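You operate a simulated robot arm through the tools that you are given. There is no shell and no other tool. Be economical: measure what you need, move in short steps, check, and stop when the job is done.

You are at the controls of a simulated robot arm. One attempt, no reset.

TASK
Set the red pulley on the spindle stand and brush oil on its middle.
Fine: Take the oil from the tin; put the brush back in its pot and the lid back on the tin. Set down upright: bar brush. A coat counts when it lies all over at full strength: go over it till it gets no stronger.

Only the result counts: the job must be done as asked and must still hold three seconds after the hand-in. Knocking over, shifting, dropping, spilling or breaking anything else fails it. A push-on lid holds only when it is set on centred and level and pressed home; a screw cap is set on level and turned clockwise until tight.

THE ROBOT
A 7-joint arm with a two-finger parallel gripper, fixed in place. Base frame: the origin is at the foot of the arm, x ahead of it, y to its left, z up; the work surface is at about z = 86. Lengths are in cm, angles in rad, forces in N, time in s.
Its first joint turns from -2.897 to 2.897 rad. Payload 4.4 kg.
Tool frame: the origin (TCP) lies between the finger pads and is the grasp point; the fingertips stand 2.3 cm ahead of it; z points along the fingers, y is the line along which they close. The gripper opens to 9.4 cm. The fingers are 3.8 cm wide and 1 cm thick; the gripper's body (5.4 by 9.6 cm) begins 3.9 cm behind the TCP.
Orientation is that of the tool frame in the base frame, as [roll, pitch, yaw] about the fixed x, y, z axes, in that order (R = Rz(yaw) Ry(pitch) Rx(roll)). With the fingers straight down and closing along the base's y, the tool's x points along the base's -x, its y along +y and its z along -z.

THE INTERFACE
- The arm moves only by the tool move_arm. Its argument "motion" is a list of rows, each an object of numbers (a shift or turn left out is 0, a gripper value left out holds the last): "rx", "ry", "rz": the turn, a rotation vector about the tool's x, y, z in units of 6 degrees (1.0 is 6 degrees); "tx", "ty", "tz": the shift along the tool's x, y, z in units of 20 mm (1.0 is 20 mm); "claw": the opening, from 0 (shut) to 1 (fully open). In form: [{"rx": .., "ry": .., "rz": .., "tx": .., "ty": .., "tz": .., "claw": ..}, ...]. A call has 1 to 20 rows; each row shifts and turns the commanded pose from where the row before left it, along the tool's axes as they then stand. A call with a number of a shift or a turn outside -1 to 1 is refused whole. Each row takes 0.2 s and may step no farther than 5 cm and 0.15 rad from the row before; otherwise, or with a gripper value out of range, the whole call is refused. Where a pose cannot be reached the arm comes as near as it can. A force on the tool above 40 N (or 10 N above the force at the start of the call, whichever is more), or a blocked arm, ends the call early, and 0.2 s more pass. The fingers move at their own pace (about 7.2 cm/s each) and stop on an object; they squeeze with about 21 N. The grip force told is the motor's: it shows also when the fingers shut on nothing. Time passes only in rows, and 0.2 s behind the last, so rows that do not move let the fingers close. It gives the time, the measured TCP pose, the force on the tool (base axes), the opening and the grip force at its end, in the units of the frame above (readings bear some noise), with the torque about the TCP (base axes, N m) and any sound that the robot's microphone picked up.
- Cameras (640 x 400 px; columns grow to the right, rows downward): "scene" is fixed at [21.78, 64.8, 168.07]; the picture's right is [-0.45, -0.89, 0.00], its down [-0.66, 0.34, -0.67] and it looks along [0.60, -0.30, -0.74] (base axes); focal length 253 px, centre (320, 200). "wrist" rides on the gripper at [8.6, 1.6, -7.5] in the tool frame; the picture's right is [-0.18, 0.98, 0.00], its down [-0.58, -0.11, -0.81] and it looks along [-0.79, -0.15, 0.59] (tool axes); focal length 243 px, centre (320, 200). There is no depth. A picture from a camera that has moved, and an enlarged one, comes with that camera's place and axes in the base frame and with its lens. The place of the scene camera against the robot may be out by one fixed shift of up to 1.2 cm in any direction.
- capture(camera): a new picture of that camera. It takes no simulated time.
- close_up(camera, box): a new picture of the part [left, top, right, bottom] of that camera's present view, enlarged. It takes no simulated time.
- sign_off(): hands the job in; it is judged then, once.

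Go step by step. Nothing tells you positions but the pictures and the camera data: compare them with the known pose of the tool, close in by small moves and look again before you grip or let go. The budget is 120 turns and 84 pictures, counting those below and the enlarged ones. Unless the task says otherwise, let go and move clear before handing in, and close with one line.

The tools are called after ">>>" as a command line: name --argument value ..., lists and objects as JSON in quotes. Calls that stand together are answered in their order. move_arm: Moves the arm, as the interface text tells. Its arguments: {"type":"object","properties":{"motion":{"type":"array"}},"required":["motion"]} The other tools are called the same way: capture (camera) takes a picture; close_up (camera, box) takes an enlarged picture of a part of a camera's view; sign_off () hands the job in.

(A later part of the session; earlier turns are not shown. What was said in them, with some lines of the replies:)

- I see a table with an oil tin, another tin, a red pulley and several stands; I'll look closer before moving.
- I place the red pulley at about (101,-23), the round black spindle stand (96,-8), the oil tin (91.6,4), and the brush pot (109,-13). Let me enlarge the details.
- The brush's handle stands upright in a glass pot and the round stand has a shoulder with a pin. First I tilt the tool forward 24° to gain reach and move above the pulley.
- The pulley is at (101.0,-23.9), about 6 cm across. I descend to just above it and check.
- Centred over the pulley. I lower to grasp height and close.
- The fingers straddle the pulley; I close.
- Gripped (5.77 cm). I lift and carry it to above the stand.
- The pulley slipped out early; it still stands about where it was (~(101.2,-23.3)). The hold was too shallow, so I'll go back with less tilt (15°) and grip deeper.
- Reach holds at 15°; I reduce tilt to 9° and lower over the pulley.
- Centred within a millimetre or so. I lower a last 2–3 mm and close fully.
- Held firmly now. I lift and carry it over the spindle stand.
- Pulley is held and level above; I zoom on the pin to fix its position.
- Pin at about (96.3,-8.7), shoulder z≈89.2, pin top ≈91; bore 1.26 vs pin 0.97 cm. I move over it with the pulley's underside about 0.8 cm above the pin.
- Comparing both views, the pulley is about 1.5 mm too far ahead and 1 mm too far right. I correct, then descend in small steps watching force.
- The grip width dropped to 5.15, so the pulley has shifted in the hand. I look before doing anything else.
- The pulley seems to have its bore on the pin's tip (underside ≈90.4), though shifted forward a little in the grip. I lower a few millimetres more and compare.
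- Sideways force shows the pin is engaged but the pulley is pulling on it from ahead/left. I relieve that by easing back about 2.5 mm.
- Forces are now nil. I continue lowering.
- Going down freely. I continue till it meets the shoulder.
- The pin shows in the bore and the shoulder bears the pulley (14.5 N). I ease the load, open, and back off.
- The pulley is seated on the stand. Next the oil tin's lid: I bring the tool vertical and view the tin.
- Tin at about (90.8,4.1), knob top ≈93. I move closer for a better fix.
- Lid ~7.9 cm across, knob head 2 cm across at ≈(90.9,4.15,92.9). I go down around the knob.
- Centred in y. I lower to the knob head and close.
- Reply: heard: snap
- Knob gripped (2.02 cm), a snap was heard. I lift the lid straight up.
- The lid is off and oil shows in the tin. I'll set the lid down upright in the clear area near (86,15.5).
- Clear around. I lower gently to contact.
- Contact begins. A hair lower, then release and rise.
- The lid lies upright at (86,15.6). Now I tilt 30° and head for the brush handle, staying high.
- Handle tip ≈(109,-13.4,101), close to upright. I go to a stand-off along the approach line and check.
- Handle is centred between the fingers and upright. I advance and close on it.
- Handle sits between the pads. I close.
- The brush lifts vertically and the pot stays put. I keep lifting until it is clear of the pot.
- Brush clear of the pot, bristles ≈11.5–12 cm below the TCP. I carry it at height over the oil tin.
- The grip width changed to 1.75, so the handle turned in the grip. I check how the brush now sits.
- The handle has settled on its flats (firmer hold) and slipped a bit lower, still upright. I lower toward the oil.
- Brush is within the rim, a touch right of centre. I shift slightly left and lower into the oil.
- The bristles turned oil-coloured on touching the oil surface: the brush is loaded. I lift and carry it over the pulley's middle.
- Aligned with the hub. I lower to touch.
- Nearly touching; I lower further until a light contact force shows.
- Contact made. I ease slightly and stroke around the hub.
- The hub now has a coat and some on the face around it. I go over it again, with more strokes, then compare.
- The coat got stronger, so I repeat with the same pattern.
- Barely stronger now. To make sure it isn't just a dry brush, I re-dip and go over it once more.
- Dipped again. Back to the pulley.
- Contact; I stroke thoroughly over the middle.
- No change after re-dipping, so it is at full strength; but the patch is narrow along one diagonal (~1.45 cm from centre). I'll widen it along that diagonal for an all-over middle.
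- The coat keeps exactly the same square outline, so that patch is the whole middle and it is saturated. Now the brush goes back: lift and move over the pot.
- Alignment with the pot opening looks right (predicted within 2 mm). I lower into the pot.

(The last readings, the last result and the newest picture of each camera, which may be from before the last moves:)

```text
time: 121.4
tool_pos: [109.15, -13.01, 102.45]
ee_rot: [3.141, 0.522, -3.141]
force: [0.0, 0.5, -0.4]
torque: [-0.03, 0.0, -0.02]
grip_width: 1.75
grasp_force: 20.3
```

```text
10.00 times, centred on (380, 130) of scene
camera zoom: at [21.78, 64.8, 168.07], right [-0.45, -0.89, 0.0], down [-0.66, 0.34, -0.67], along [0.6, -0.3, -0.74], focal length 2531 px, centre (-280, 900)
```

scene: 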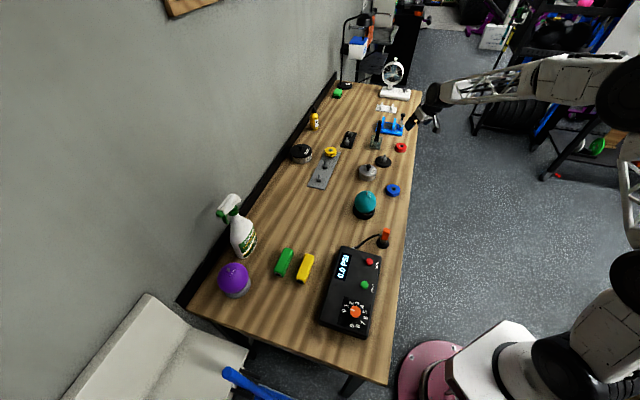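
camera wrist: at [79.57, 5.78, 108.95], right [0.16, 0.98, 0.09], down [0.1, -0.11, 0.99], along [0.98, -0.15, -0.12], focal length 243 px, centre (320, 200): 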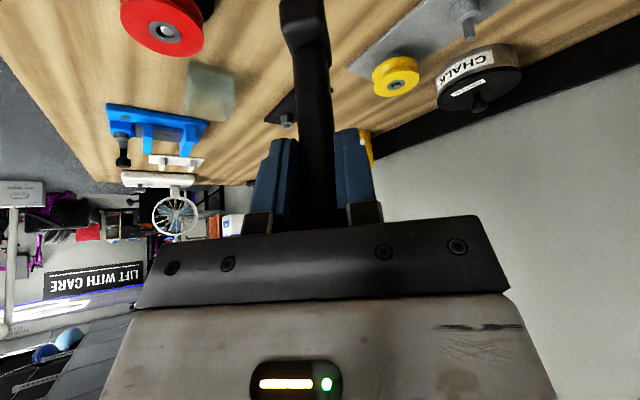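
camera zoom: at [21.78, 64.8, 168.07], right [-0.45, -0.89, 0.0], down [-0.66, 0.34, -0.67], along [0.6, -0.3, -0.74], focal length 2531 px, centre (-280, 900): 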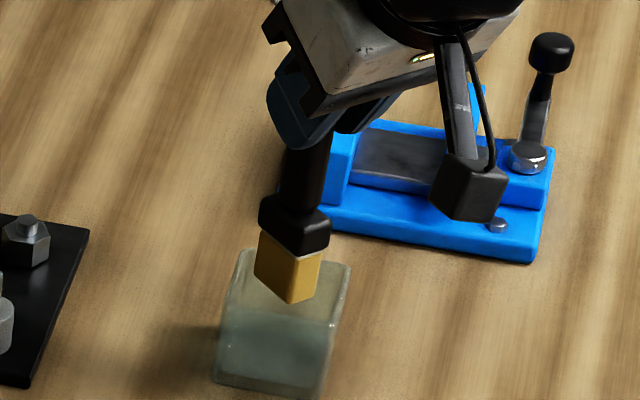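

Entering centrally. I continue down to the floor of the pot.

>>> move_arm --motion '[{"tx": 0.15, "tz": 0.26}, {"tx": 0.15, "tz": 0.26}, {"tx": 0.15, "tz": 0.26}, {"tx": 0.15, "tz": 0.26}, {"tx": 0.1, "tz": 0.173}, {"tx": 0.05, "tz": 0.087}, {"tx": 0.05, "tz": 0.087}]'

>>> move_arm --motion '[{"tx": 0.04, "tz": 0.07}, {"tx": 0.04, "tz": 0.07}]'

```text
time: 123.0
tool_pos: [109.1, -13.15, 99.2]
ee_rot: [-3.141, 0.524, -3.141]
force: [-0.4, -0.7, -0.6]
torque: [-0.01, -0.02, -0.01]
grip_width: 1.77
grasp_force: 20.9
```

```text
time: 123.6
tool_pos: [109.05, -13.09, 98.84]
ee_rot: [-3.141, 0.522, 3.141]
force: [0.8, -0.9, -0.8]
torque: [0.0, -0.02, -0.02]
grip_width: 1.75
grasp_force: 21.2
```

>>> move_arm --motion '[{"tx": 0.04, "tz": 0.07}, {"tx": 0.03, "tz": 0.052}]'

>>> move_arm --motion '[{"tx": 0.03, "tz": 0.052}, {"tx": 0.02, "tz": 0.035}]'

```text
time: 124.2
tool_pos: [109.04, -13.11, 98.6]
ee_rot: [-3.141, 0.522, 3.141]
force: [0.1, 0.1, -0.3]
torque: [0.02, 0.03, 0.0]
grip_width: 1.75
grasp_force: 20.6
```

```text
time: 124.8
tool_pos: [109.01, -13.06, 98.39]
ee_rot: [-3.14, 0.524, 3.141]
force: [0.3, 0.4, -0.7]
torque: [-0.01, 0.02, 0.01]
grip_width: 1.75
grasp_force: 20.6
```

>>> move_arm --motion '[{"tx": 0.03, "tz": 0.052}, {"tx": 0.02, "tz": 0.035}]'

>>> move_arm --motion '[{"tx": 0.03, "tz": 0.052}, {"tx": 0.02, "tz": 0.035}]'

>>> close_up --camera "scene" --box '[355, 110, 405, 150]'

```text
time: 125.4
tool_pos: [109.11, -13.19, 98.11]
ee_rot: [-3.141, 0.524, 3.141]
force: [-0.2, 0.1, -1.3]
torque: [0.0, 0.01, 0.0]
grip_width: 1.79
grasp_force: 20.4
```

```text
time: 126.0
tool_pos: [108.94, -13.13, 98.09]
ee_rot: [3.141, 0.524, 3.139]
force: [-1.3, -0.5, 3.6]
torque: [0.05, 0.0, 0.0]
grip_width: 1.76
grasp_force: 21.0
```

```text
10.00 times, centred on (380, 130) of scene
camera zoom: at [21.78, 64.8, 168.07], right [-0.45, -0.89, 0.0], down [-0.66, 0.34, -0.67], along [0.6, -0.3, -0.74], focal length 2531 px, centre (-280, 900)
```

zoom: 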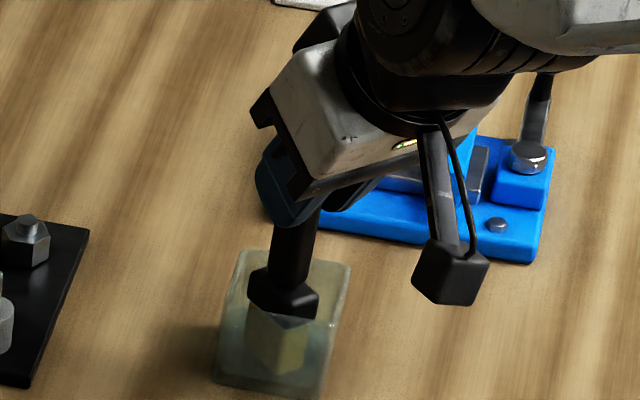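

The brush stands on the pot floor. I open and back straight out along the fingers.

>>> move_arm --motion '[{"claw": 0.22}, {"claw": 0.27}, {"claw": 0.35}, {"claw": 0.5}, {"claw": 0.6}, {"claw": 0.6}]'

>>> move_arm --motion '[{"tz": -0.3}, {"tz": -0.5}, {"tz": -0.7}, {"tz": -0.7}, {"tz": -0.7}, {"tz": -0.7}, {"tz": -0.7}]'

>>> close_up --camera "scene" --box '[345, 105, 415, 161]'

```text
time: 127.4
tool_pos: [108.92, -13.04, 97.9]
ee_rot: [-3.14, 0.524, 3.142]
force: [0.0, 0.7, 0.4]
torque: [-0.02, -0.03, -0.01]
grip_width: 5.65
grasp_force: 0.1
```

```text
time: 129.0
tool_pos: [104.69, -13.09, 105.46]
ee_rot: [-3.141, 0.524, -3.14]
force: [0.3, -0.5, -0.7]
torque: [0.0, -0.01, 0.02]
grip_width: 5.63
grasp_force: 0.0
```

```text
7.14 times, centred on (380, 133) of scene
camera zoom: at [21.78, 64.8, 168.07], right [-0.45, -0.89, 0.0], down [-0.66, 0.34, -0.67], along [0.6, -0.3, -0.74], focal length 1808 px, centre (-109, 679)
```

zoom: 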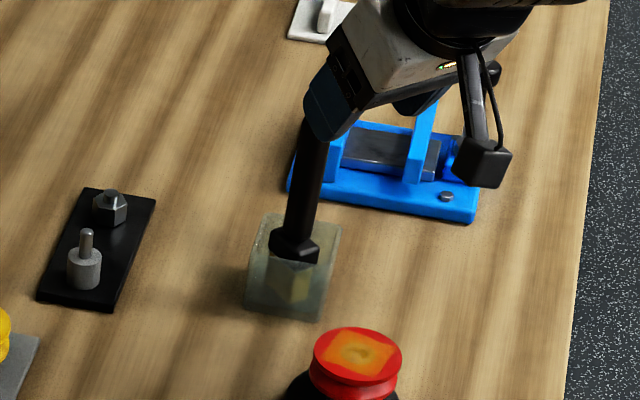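

The brush stands upright in its pot. Now back to the lid: retreat and bring the tool vertical.

>>> move_arm --motion '[{"tz": -0.5}, {"tx": 0.565, "ty": 0.75, "tz": -0.42}, {"tx": 0.565, "ty": 0.75, "tz": -0.42}, {"tx": 0.565, "ty": 0.75, "tz": -0.42}, {"tx": 0.565, "ty": 0.75, "tz": -0.42}, {"tx": 0.565, "ty": 0.75, "tz": -0.42}, {"tx": 0.565, "ty": 0.75, "tz": -0.42}, {"tx": 0.565, "ty": 0.75, "tz": -0.42}, {"tx": 0.565, "ty": 0.75, "tz": -0.42}, {"tx": 0.565, "ty": 0.75, "tz": -0.42}, {"tx": 0.565, "ty": 0.75, "tz": -0.42}, {"tx": 0.565, "ty": 0.75, "tz": -0.42}, {"tx": 0.565, "ty": 0.75, "tz": -0.42}, {"tx": 0.565, "ty": 0.75, "tz": -0.42}]'

>>> move_arm --motion '[{"ry": 1}, {"ry": 1}, {"ry": 1}, {"ry": 1}, {"ry": 1}]'

>>> capture --camera "wrist"

```text
time: 132.0
tool_pos: [86.01, 6.29, 108.33]
ee_rot: [3.142, 0.523, -3.141]
force: [0.4, 0.1, 0.6]
torque: [-0.02, 0.0, 0.01]
grip_width: 5.62
grasp_force: 0.1
```

```text
time: 133.2
tool_pos: [86.04, 6.36, 108.61]
ee_rot: [3.14, -0.001, -3.141]
force: [-1.0, 0.0, 0.7]
torque: [0.02, 0.0, 0.02]
grip_width: 5.63
grasp_force: 0.0
```

```text
12 pictures are left
camera wrist: at [77.43, 8.02, 115.94], right [0.18, 0.98, 0.0], down [0.58, -0.11, 0.81], along [0.79, -0.15, -0.59], focal length 243 px, centre (320, 200)
```

wrist: 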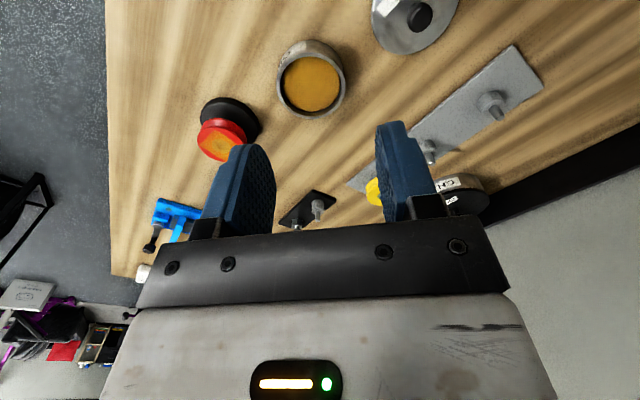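

Now I move above the lid's knob and descend in steps, averaging the pose readings.

>>> move_arm --motion '[{"ty": 0.768, "tx": 0.007}, {"ty": 0.768, "tx": 0.007}, {"ty": 0.768, "tx": 0.007}, {"ty": 0.768, "tx": 0.007}, {"ty": 0.768, "tx": 0.007}, {"ty": 0.768, "tx": 0.007}, {"tz": 0.8}, {"tz": 0.8}, {"tz": 0.8}, {"tz": 0.8}, {"tz": 0.8}, {"tz": 0.8}, {"tz": 0.8}]'

>>> move_arm --motion '[{}]'

>>> move_arm --motion '[{}]'

>>> capture --camera "wrist"

```text
time: 136.0
tool_pos: [85.9, 15.65, 97.56]
ee_rot: [3.141, 0.0, -3.141]
force: [0.6, -0.9, 0.7]
torque: [0.03, -0.02, 0.02]
grip_width: 5.66
grasp_force: 0.0
```

```text
time: 136.4
tool_pos: [85.81, 15.57, 97.47]
ee_rot: [3.141, 0.0, -3.141]
force: [-0.6, -0.1, 0.9]
torque: [-0.01, 0.03, 0.0]
grip_width: 5.65
grasp_force: 0.0
```

```text
time: 136.8
tool_pos: [85.94, 15.65, 97.4]
ee_rot: [3.141, -0.001, -3.141]
force: [-1.0, 0.0, 0.3]
torque: [0.01, -0.01, 0.01]
grip_width: 5.62
grasp_force: 0.1
```

```text
11 pictures are left
camera wrist: at [77.23, 17.26, 104.76], right [0.18, 0.98, 0.0], down [0.58, -0.11, 0.81], along [0.79, -0.15, -0.59], focal length 243 px, centre (320, 200)
```

wrist: 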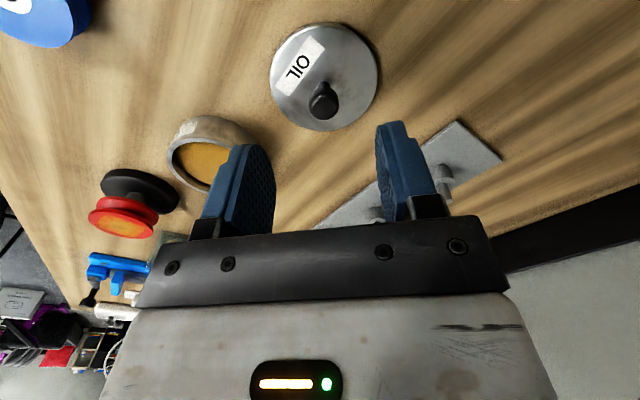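

Positioned above the knob as at release. I lower and grip it.

>>> move_arm --motion '[{"tx": -0.02, "ty": -0.02, "tz": 0.6}, {"tz": 0.6}, {"tz": 0.6}, {"tz": 0.6}, {"tz": 0.6}, {"tz": 0.5}, {"tz": 0.36}, {"claw": 0.4}, {"claw": 0.25}, {"claw": 0.1}, {"claw": 0}, {"claw": 0}, {"claw": 0}]'

>>> move_arm --motion '[{"tz": -0.1}, {"tz": -0.2}, {"tz": -0.4}, {"tz": -0.6}, {"tz": -0.6}, {"tz": -0.6}, {"tz": -0.7}, {"tz": -0.7}, {"tz": -0.7}]'

```text
time: 139.6
tool_pos: [86.1, 15.62, 89.61]
ee_rot: [3.14, -0.001, -3.141]
force: [0.1, 0.0, 0.3]
torque: [0.0, 0.01, 0.0]
grip_width: 2.01
grasp_force: 21.0
```

```text
time: 141.6
tool_pos: [86.06, 15.62, 98.8]
ee_rot: [3.141, 0.001, -3.14]
force: [-0.3, -1.0, -0.9]
torque: [0.04, -0.03, -0.05]
grip_width: 2.0
grasp_force: 21.2
```

Lid in hand. I carry it back over the tin to the pose it was lifted from.

>>> move_arm --motion '[{"tx": -0.303, "ty": -0.716}, {"tx": -0.303, "ty": -0.716}, {"tx": -0.303, "ty": -0.716}, {"tx": -0.303, "ty": -0.716}, {"tx": -0.303, "ty": -0.716}, {"tx": -0.303, "ty": -0.716}, {"tx": -0.303, "ty": -0.716}, {"tx": -0.303, "ty": -0.716}]'

>>> move_arm --motion '[{}]'

>>> capture --camera "wrist"

>>> close_up --camera "scene" --box '[330, 130, 420, 200]'

```text
time: 143.4
tool_pos: [90.99, 3.95, 98.88]
ee_rot: [-3.141, 0.0, -3.142]
force: [0.2, -0.7, 0.0]
torque: [-0.01, 0.0, 0.01]
grip_width: 2.01
grasp_force: 21.1
```

```text
time: 143.8
tool_pos: [90.97, 3.95, 98.93]
ee_rot: [-3.141, -0.001, -3.141]
force: [0.1, -0.4, -0.7]
torque: [-0.02, -0.01, 0.03]
grip_width: 2.03
grasp_force: 21.0
```

```text
10 pictures are left
camera wrist: at [82.32, 5.65, 106.3], right [0.18, 0.98, 0.0], down [0.58, -0.11, 0.81], along [0.79, -0.15, -0.59], focal length 243 px, centre (320, 200)
```

wrist: 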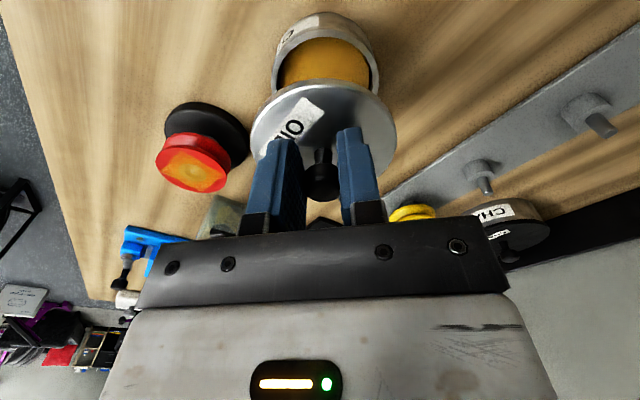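

```text
5.71 times, centred on (375, 165) of scene
camera zoom: at [21.78, 64.8, 168.07], right [-0.45, -0.89, 0.0], down [-0.66, 0.34, -0.67], along [0.6, -0.3, -0.74], focal length 1446 px, centre (6, 400)
```

zoom: 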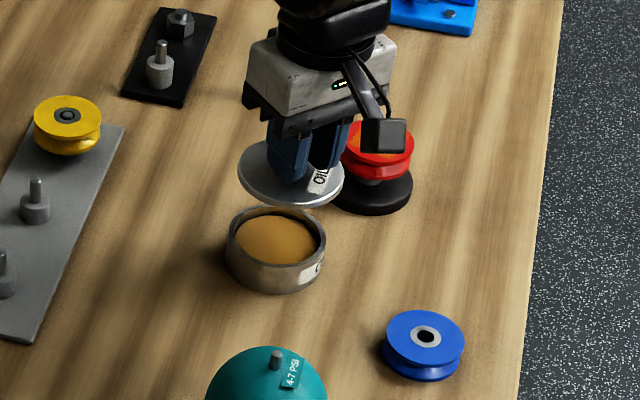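

Compared with the earlier frame the tin hasn't moved, and the lid is about 2 mm too far right and 1–2 mm ahead. I correct and lower partway.

>>> move_arm --motion '[{"tx": 0.07, "ty": 0.105}, {"tz": 0.4}, {"tz": 0.4}, {"tz": 0.4}, {"tz": 0.4}, {"tz": 0.3}, {"tz": 0.2}, {"tz": 0.2}]'

>>> move_arm --motion '[{}]'

>>> close_up --camera "scene" --box '[345, 145, 395, 185]'

>>> close_up --camera "wrist" --box '[240, 0, 410, 210]'

```text
time: 145.6
tool_pos: [90.87, 4.25, 94.04]
ee_rot: [3.141, 0.0, 3.141]
force: [0.0, -0.6, 0.0]
torque: [0.02, 0.0, -0.02]
grip_width: 2.04
grasp_force: 20.5
```

```text
time: 146.0
tool_pos: [91.01, 4.16, 94.05]
ee_rot: [3.141, 0.001, -3.142]
force: [0.9, 0.4, 0.2]
torque: [-0.01, -0.01, -0.05]
grip_width: 2.04
grasp_force: 21.1
```

```text
10.00 times, centred on (370, 165) of scene
camera zoom: at [21.78, 64.8, 168.07], right [-0.45, -0.89, 0.0], down [-0.66, 0.34, -0.67], along [0.6, -0.3, -0.74], focal length 2531 px, centre (-180, 550)
```

zoom: 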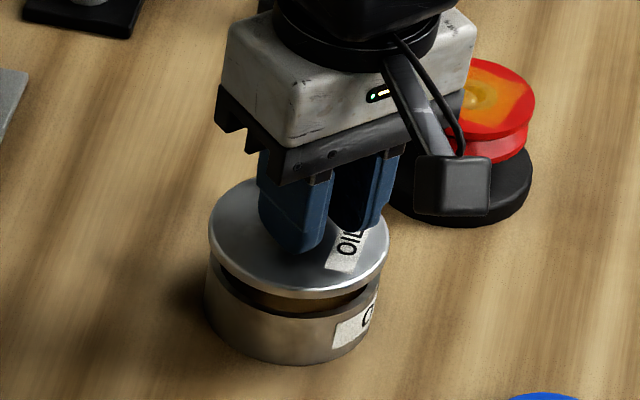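

```text
1.90 times, centred on (325, 105) of wrist
camera zoom: at [82.28, 5.97, 101.54], right [0.18, 0.98, 0.0], down [0.58, -0.11, 0.81], along [0.79, -0.15, -0.59], focal length 462 px, centre (310, 381)
```

zoom: 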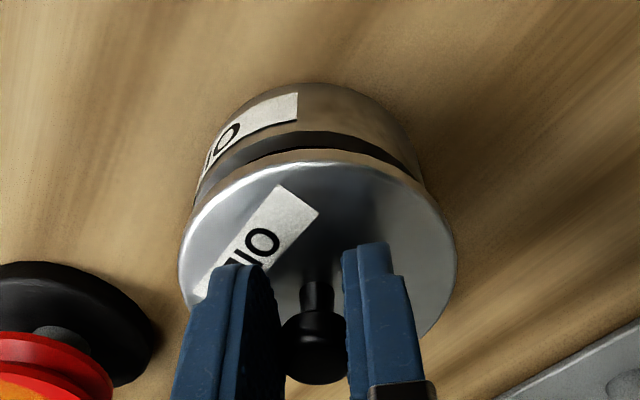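

Readings and pictures suggest a residual of about 1 mm. I trim slightly (back 1 mm, right 0.8 mm) and lower to near contact.

>>> move_arm --motion '[{"tx": 0.05, "ty": -0.04}, {"tz": 0.15}, {"tz": 0.15}, {"tz": 0.1}, {"tz": 0.05}]'

>>> close_up --camera "scene" --box '[345, 145, 395, 185]'

>>> close_up --camera "wrist" --box '[240, 0, 410, 210]'

```text
time: 147.2
tool_pos: [90.69, 4.2, 93.14]
ee_rot: [3.141, 0.0, 3.141]
force: [0.0, -0.4, 0.2]
torque: [0.02, -0.01, 0.0]
grip_width: 2.02
grasp_force: 21.4
```

```text
10.00 times, centred on (370, 165) of scene
camera zoom: at [21.78, 64.8, 168.07], right [-0.45, -0.89, 0.0], down [-0.66, 0.34, -0.67], along [0.6, -0.3, -0.74], focal length 2531 px, centre (-180, 550)
```

zoom: 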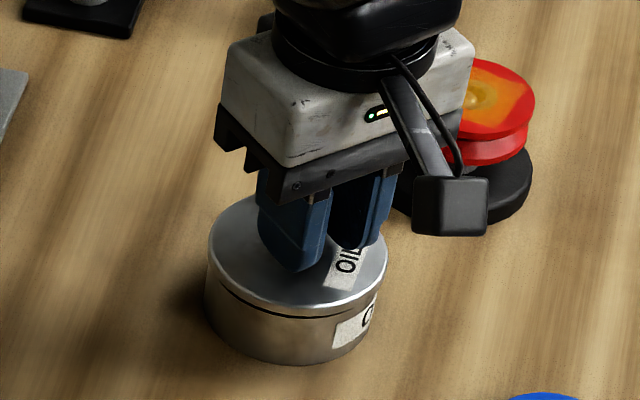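

```text
1.90 times, centred on (325, 105) of wrist
camera zoom: at [82.12, 5.97, 100.59], right [0.18, 0.98, 0.0], down [0.58, -0.11, 0.81], along [0.79, -0.15, -0.59], focal length 462 px, centre (310, 381)
```

zoom: 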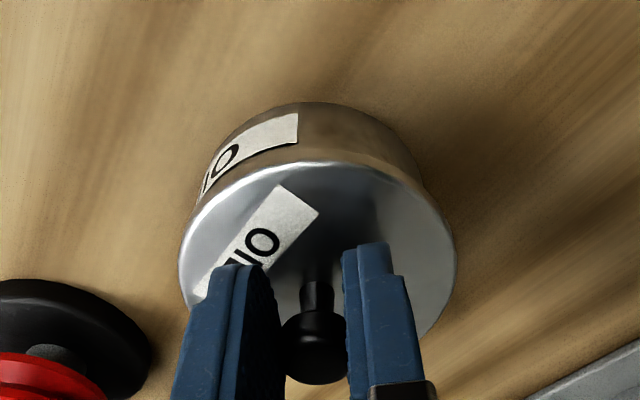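

Lid is well centred with a thin gap left. I press it home gently.

>>> move_arm --motion '[{"tz": 0.08}, {"tz": 0.08}, {"tz": 0.05}]'

>>> move_arm --motion '[{"tz": 0.05}, {"tz": 0.05}]'

```text
time: 148.0
tool_pos: [90.72, 4.22, 92.73]
ee_rot: [-3.142, -0.001, 3.141]
force: [0.0, -1.3, -0.5]
torque: [-0.02, 0.0, -0.02]
grip_width: 2.03
grasp_force: 20.9
```

```text
time: 148.6
tool_pos: [90.87, 4.27, 92.66]
ee_rot: [-3.142, 0.0, -3.14]
force: [0.0, -0.6, -0.3]
torque: [0.0, 0.03, 0.01]
grip_width: 2.04
grasp_force: 20.5
```

>>> move_arm --motion '[{"tz": 0.05}, {"tz": 0.05}]'

>>> move_arm --motion '[{"tz": 0.05}, {"tz": 0.05}]'

```text
time: 149.2
tool_pos: [90.73, 4.39, 92.47]
ee_rot: [-3.141, 0.004, 3.142]
force: [-1.2, -5.4, 22.0]
torque: [-0.1, -0.02, -0.05]
grip_width: 2.04
grasp_force: 21.3
```

```text
time: 149.8
tool_pos: [90.81, 4.34, 92.25]
ee_rot: [-3.141, 0.001, 3.14]
force: [2.5, -8.3, 23.7]
torque: [-0.08, -0.31, -0.11]
grip_width: 2.03
grasp_force: 20.9
```

Force rises to 24 N with some sideways load; no snap yet. I look before pressing more.

>>> close_up --camera "scene" --box '[345, 145, 395, 185]'

```text
10.00 times, centred on (370, 165) of scene
camera zoom: at [21.78, 64.8, 168.07], right [-0.45, -0.89, 0.0], down [-0.66, 0.34, -0.67], along [0.6, -0.3, -0.74], focal length 2531 px, centre (-180, 550)
```

zoom: 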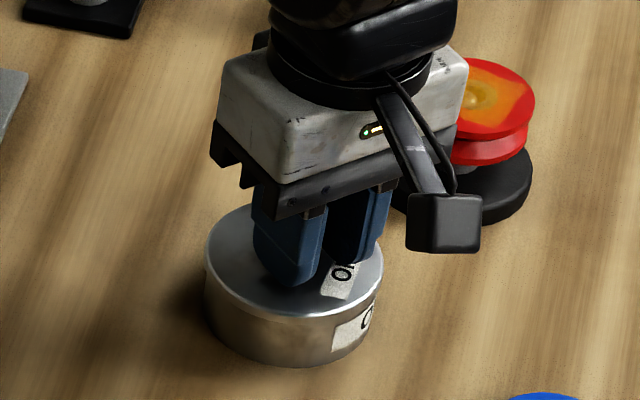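

The lid seems about 1.5–2 mm off toward +y, matching the sideways load. I lift slightly, shift, and press again.

>>> move_arm --motion '[{"tz": -0.15}, {"tz": -0.15}, {"tz": -0.1}, {"ty": -0.05}, {}]'

>>> close_up --camera "scene" --box '[345, 145, 395, 185]'

```text
time: 151.0
tool_pos: [90.72, 4.24, 92.95]
ee_rot: [-3.141, -0.001, -3.141]
force: [-0.1, -0.2, -0.9]
torque: [-0.04, 0.02, -0.01]
grip_width: 1.99
grasp_force: 21.2
```

```text
10.00 times, centred on (370, 165) of scene
camera zoom: at [21.78, 64.8, 168.07], right [-0.45, -0.89, 0.0], down [-0.66, 0.34, -0.67], along [0.6, -0.3, -0.74], focal length 2531 px, centre (-180, 550)
```

zoom: 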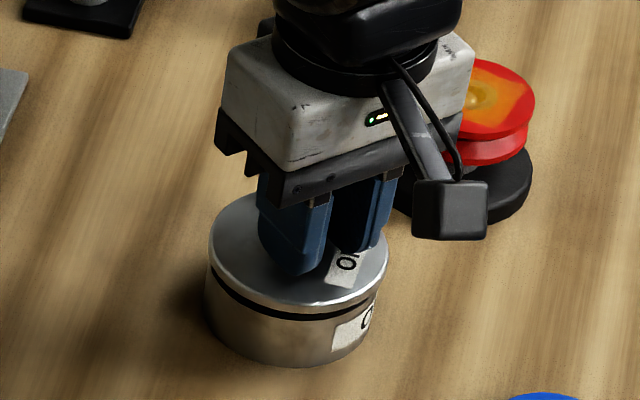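

I'll shift 1 mm, set the lid lightly on, let go, and then press the knob from above with closed fingers, which avoids side load.

>>> move_arm --motion '[{"ty": -0.05}, {"tz": 0.06}, {"tz": 0.05}, {"tz": 0.05}]'

>>> move_arm --motion '[{"tz": 0.03}, {"tz": 0.03}]'

```text
time: 152.0
tool_pos: [90.79, 3.87, 92.76]
ee_rot: [-3.141, -0.001, 3.14]
force: [-1.0, -0.9, -0.3]
torque: [-0.02, -0.01, 0.0]
grip_width: 2.06
grasp_force: 21.6
```

```text
time: 152.6
tool_pos: [90.76, 4.01, 92.53]
ee_rot: [-3.141, 0.0, -3.141]
force: [0.0, -0.2, 0.7]
torque: [-0.03, -0.01, 0.02]
grip_width: 2.04
grasp_force: 20.5
```

>>> move_arm --motion '[{"ty": 0.025}, {"tz": 0.03}, {"tz": 0.03}]'

>>> move_arm --motion '[{"tz": 0.03}, {"tz": 0.02}]'

```text
time: 153.4
tool_pos: [90.73, 4.01, 92.46]
ee_rot: [-3.141, 0.0, -3.141]
force: [0.0, 0.3, 0.5]
torque: [0.03, 0.0, 0.0]
grip_width: 2.04
grasp_force: 21.2
```

```text
time: 154.0
tool_pos: [90.63, 4.07, 92.3]
ee_rot: [3.141, -0.001, 3.142]
force: [0.3, -0.6, -0.1]
torque: [-0.02, 0.01, -0.02]
grip_width: 2.0
grasp_force: 20.8
```

>>> move_arm --motion '[{"tz": 0.03}, {"tz": 0.02}]'

>>> move_arm --motion '[{"tz": 0.03}, {"tz": 0.02}]'

```text
time: 154.6
tool_pos: [90.66, 4.05, 92.31]
ee_rot: [-3.139, 0.001, 3.141]
force: [0.0, 0.5, 1.2]
torque: [-0.02, 0.0, 0.01]
grip_width: 2.04
grasp_force: 20.8
```

```text
time: 155.2
tool_pos: [90.65, 4.1, 92.23]
ee_rot: [-3.141, 0.0, 3.142]
force: [-0.5, -3.5, 8.3]
torque: [-0.02, 0.06, -0.05]
grip_width: 2.04
grasp_force: 21.4
```

Light contact. I release, rise, and look at how the lid sits.

>>> move_arm --motion '[{"claw": 0.25}, {"claw": 0.3}, {"claw": 0.4}, {"claw": 0.5}, {"tz": -0.4}, {"tz": -0.6}, {"tz": -0.7}, {"tz": -0.7}, {"tz": -0.7}]'

>>> close_up --camera "scene" --box '[345, 145, 395, 185]'

```text
time: 157.2
tool_pos: [90.8, 4.14, 98.46]
ee_rot: [3.14, 0.001, 3.141]
force: [-0.3, -0.1, -0.1]
torque: [-0.02, 0.04, -0.02]
grip_width: 4.69
grasp_force: 0.0
heard: snap
```

```text
10.00 times, centred on (370, 165) of scene
camera zoom: at [21.78, 64.8, 168.07], right [-0.45, -0.89, 0.0], down [-0.66, 0.34, -0.67], along [0.6, -0.3, -0.74], focal length 2531 px, centre (-180, 550)
```

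zoom: 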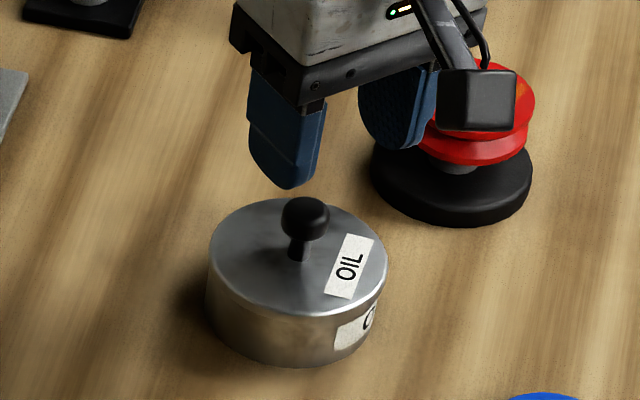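

A snap was heard and the lid sits flush as at the start. For certainty I press the knob from above with closed fingers.

>>> move_arm --motion '[{"claw": 0}, {"claw": 0}, {"claw": 0}, {"claw": 0}, {"tz": 0.3}, {"tz": 0.3}, {"tz": 0.2}]'

>>> move_arm --motion '[{"tz": 0.1}, {"tz": 0.1}, {"tz": 0.1}]'

```text
time: 158.8
tool_pos: [90.74, 4.15, 96.71]
ee_rot: [-3.141, -0.001, -3.14]
force: [0.0, 0.4, 1.0]
torque: [0.02, -0.03, 0.02]
grip_width: 0.0
grasp_force: 20.5
```

```text
time: 159.6
tool_pos: [90.79, 4.24, 96.15]
ee_rot: [-3.141, 0.0, 3.141]
force: [-0.3, -0.1, 0.1]
torque: [0.02, 0.01, -0.02]
grip_width: 0.0
grasp_force: 20.6
```

>>> move_arm --motion '[{"tz": 0.08}, {"tz": 0.08}]'

>>> move_arm --motion '[{"tz": 0.06}, {"tz": 0.06}]'

```text
time: 160.2
tool_pos: [90.72, 4.13, 95.68]
ee_rot: [-3.141, -0.001, 3.141]
force: [-0.4, 0.0, -0.7]
torque: [0.0, 0.02, -0.01]
grip_width: 0.02
grasp_force: 21.7
```

```text
time: 160.8
tool_pos: [90.77, 4.18, 95.61]
ee_rot: [3.141, 0.0, 3.14]
force: [0.1, 0.1, -0.8]
torque: [-0.03, -0.01, -0.04]
grip_width: 0.01
grasp_force: 21.1
```

>>> move_arm --motion '[{"tz": 0.06}, {"tz": 0.06}]'

>>> move_arm --motion '[{"tz": 0.06}, {"tz": 0.05}]'

```text
time: 161.4
tool_pos: [90.75, 4.05, 95.32]
ee_rot: [-3.141, 0.0, 3.141]
force: [-0.5, -0.2, 0.8]
torque: [0.0, 0.02, -0.02]
grip_width: 0.0
grasp_force: 21.3
```

```text
time: 162.0
tool_pos: [90.76, 4.02, 95.17]
ee_rot: [-3.141, -0.001, -3.141]
force: [0.7, 0.2, -0.2]
torque: [-0.01, 0.05, 0.0]
grip_width: 0.0
grasp_force: 20.9
```

>>> move_arm --motion '[{"tz": 0.05}, {"tz": 0.05}]'

>>> move_arm --motion '[{"tz": 0.04}, {"tz": 0.04}]'

```text
time: 162.6
tool_pos: [90.73, 4.12, 94.93]
ee_rot: [3.141, -0.001, 3.139]
force: [-0.1, 0.4, 0.3]
torque: [0.04, -0.01, 0.01]
grip_width: 0.01
grasp_force: 21.3
```

```text
time: 163.2
tool_pos: [90.74, 4.08, 94.87]
ee_rot: [-3.14, 0.0, 3.141]
force: [-0.4, -0.1, 0.4]
torque: [0.02, 0.01, 0.03]
grip_width: 0.02
grasp_force: 20.9
```

>>> move_arm --motion '[{"tz": 0.06}, {"tz": 0.06}]'

>>> move_arm --motion '[{"tz": 0.05}, {"tz": 0.05}]'

```text
time: 163.8
tool_pos: [90.71, 4.08, 94.6]
ee_rot: [-3.142, 0.002, 3.141]
force: [-3.8, 2.1, 12.7]
torque: [0.08, -0.07, 0.03]
grip_width: 0.0
grasp_force: 21.7
```

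```text
time: 164.4
tool_pos: [90.72, 4.13, 94.63]
ee_rot: [3.141, 0.004, -3.141]
force: [0.1, 0.1, 4.5]
torque: [-0.02, -0.07, 0.01]
grip_width: 0.01
grasp_force: 21.2
stopped in row 2: the force on the tool passed its limit (the readings are from after the stop); the commanded pose is now the measured one
```

Pressed home past 40 N with no give. I rise clear and check everything.

>>> move_arm --motion '[{"tz": -0.3}, {"tz": -0.6}, {"tz": -0.8}, {"tz": -0.8}, {"tz": -0.9}, {"tz": -0.9}, {"tz": -0.9, "tx": 0.4}, {"tz": -0.9, "tx": 0.8}, {"tz": -0.9, "tx": 0.8}, {"tx": 0.9}, {"tx": 0.9}, {"tx": 0.9}]'

>>> close_up --camera "scene" --box '[330, 105, 420, 185]'

```text
time: 167.0
tool_pos: [81.35, 4.05, 108.5]
ee_rot: [3.141, 0.0, 3.141]
force: [-0.3, -0.6, -0.2]
torque: [0.01, 0.04, 0.0]
grip_width: 0.0
grasp_force: 21.5
```

```text
5.00 times, centred on (375, 145) of scene
camera zoom: at [21.78, 64.8, 168.07], right [-0.45, -0.89, 0.0], down [-0.66, 0.34, -0.67], along [0.6, -0.3, -0.74], focal length 1265 px, centre (45, 475)
```

zoom: 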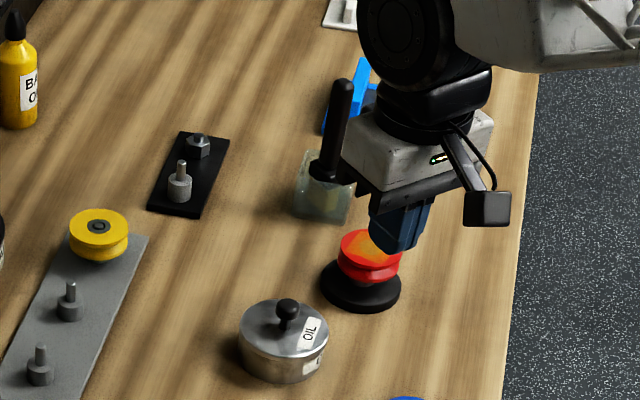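

The lid is on, the brush stands upright in its pot, the oiled pulley is on the stand, and the arm is clear, so I'm handing in.

>>> sign_off

```text
The job is handed in.
```

The job is handed in: the red pulley is on the spindle stand with its middle oiled until the coat got no stronger. The brush is upright in its pot, and the lid is pressed home on the tin.
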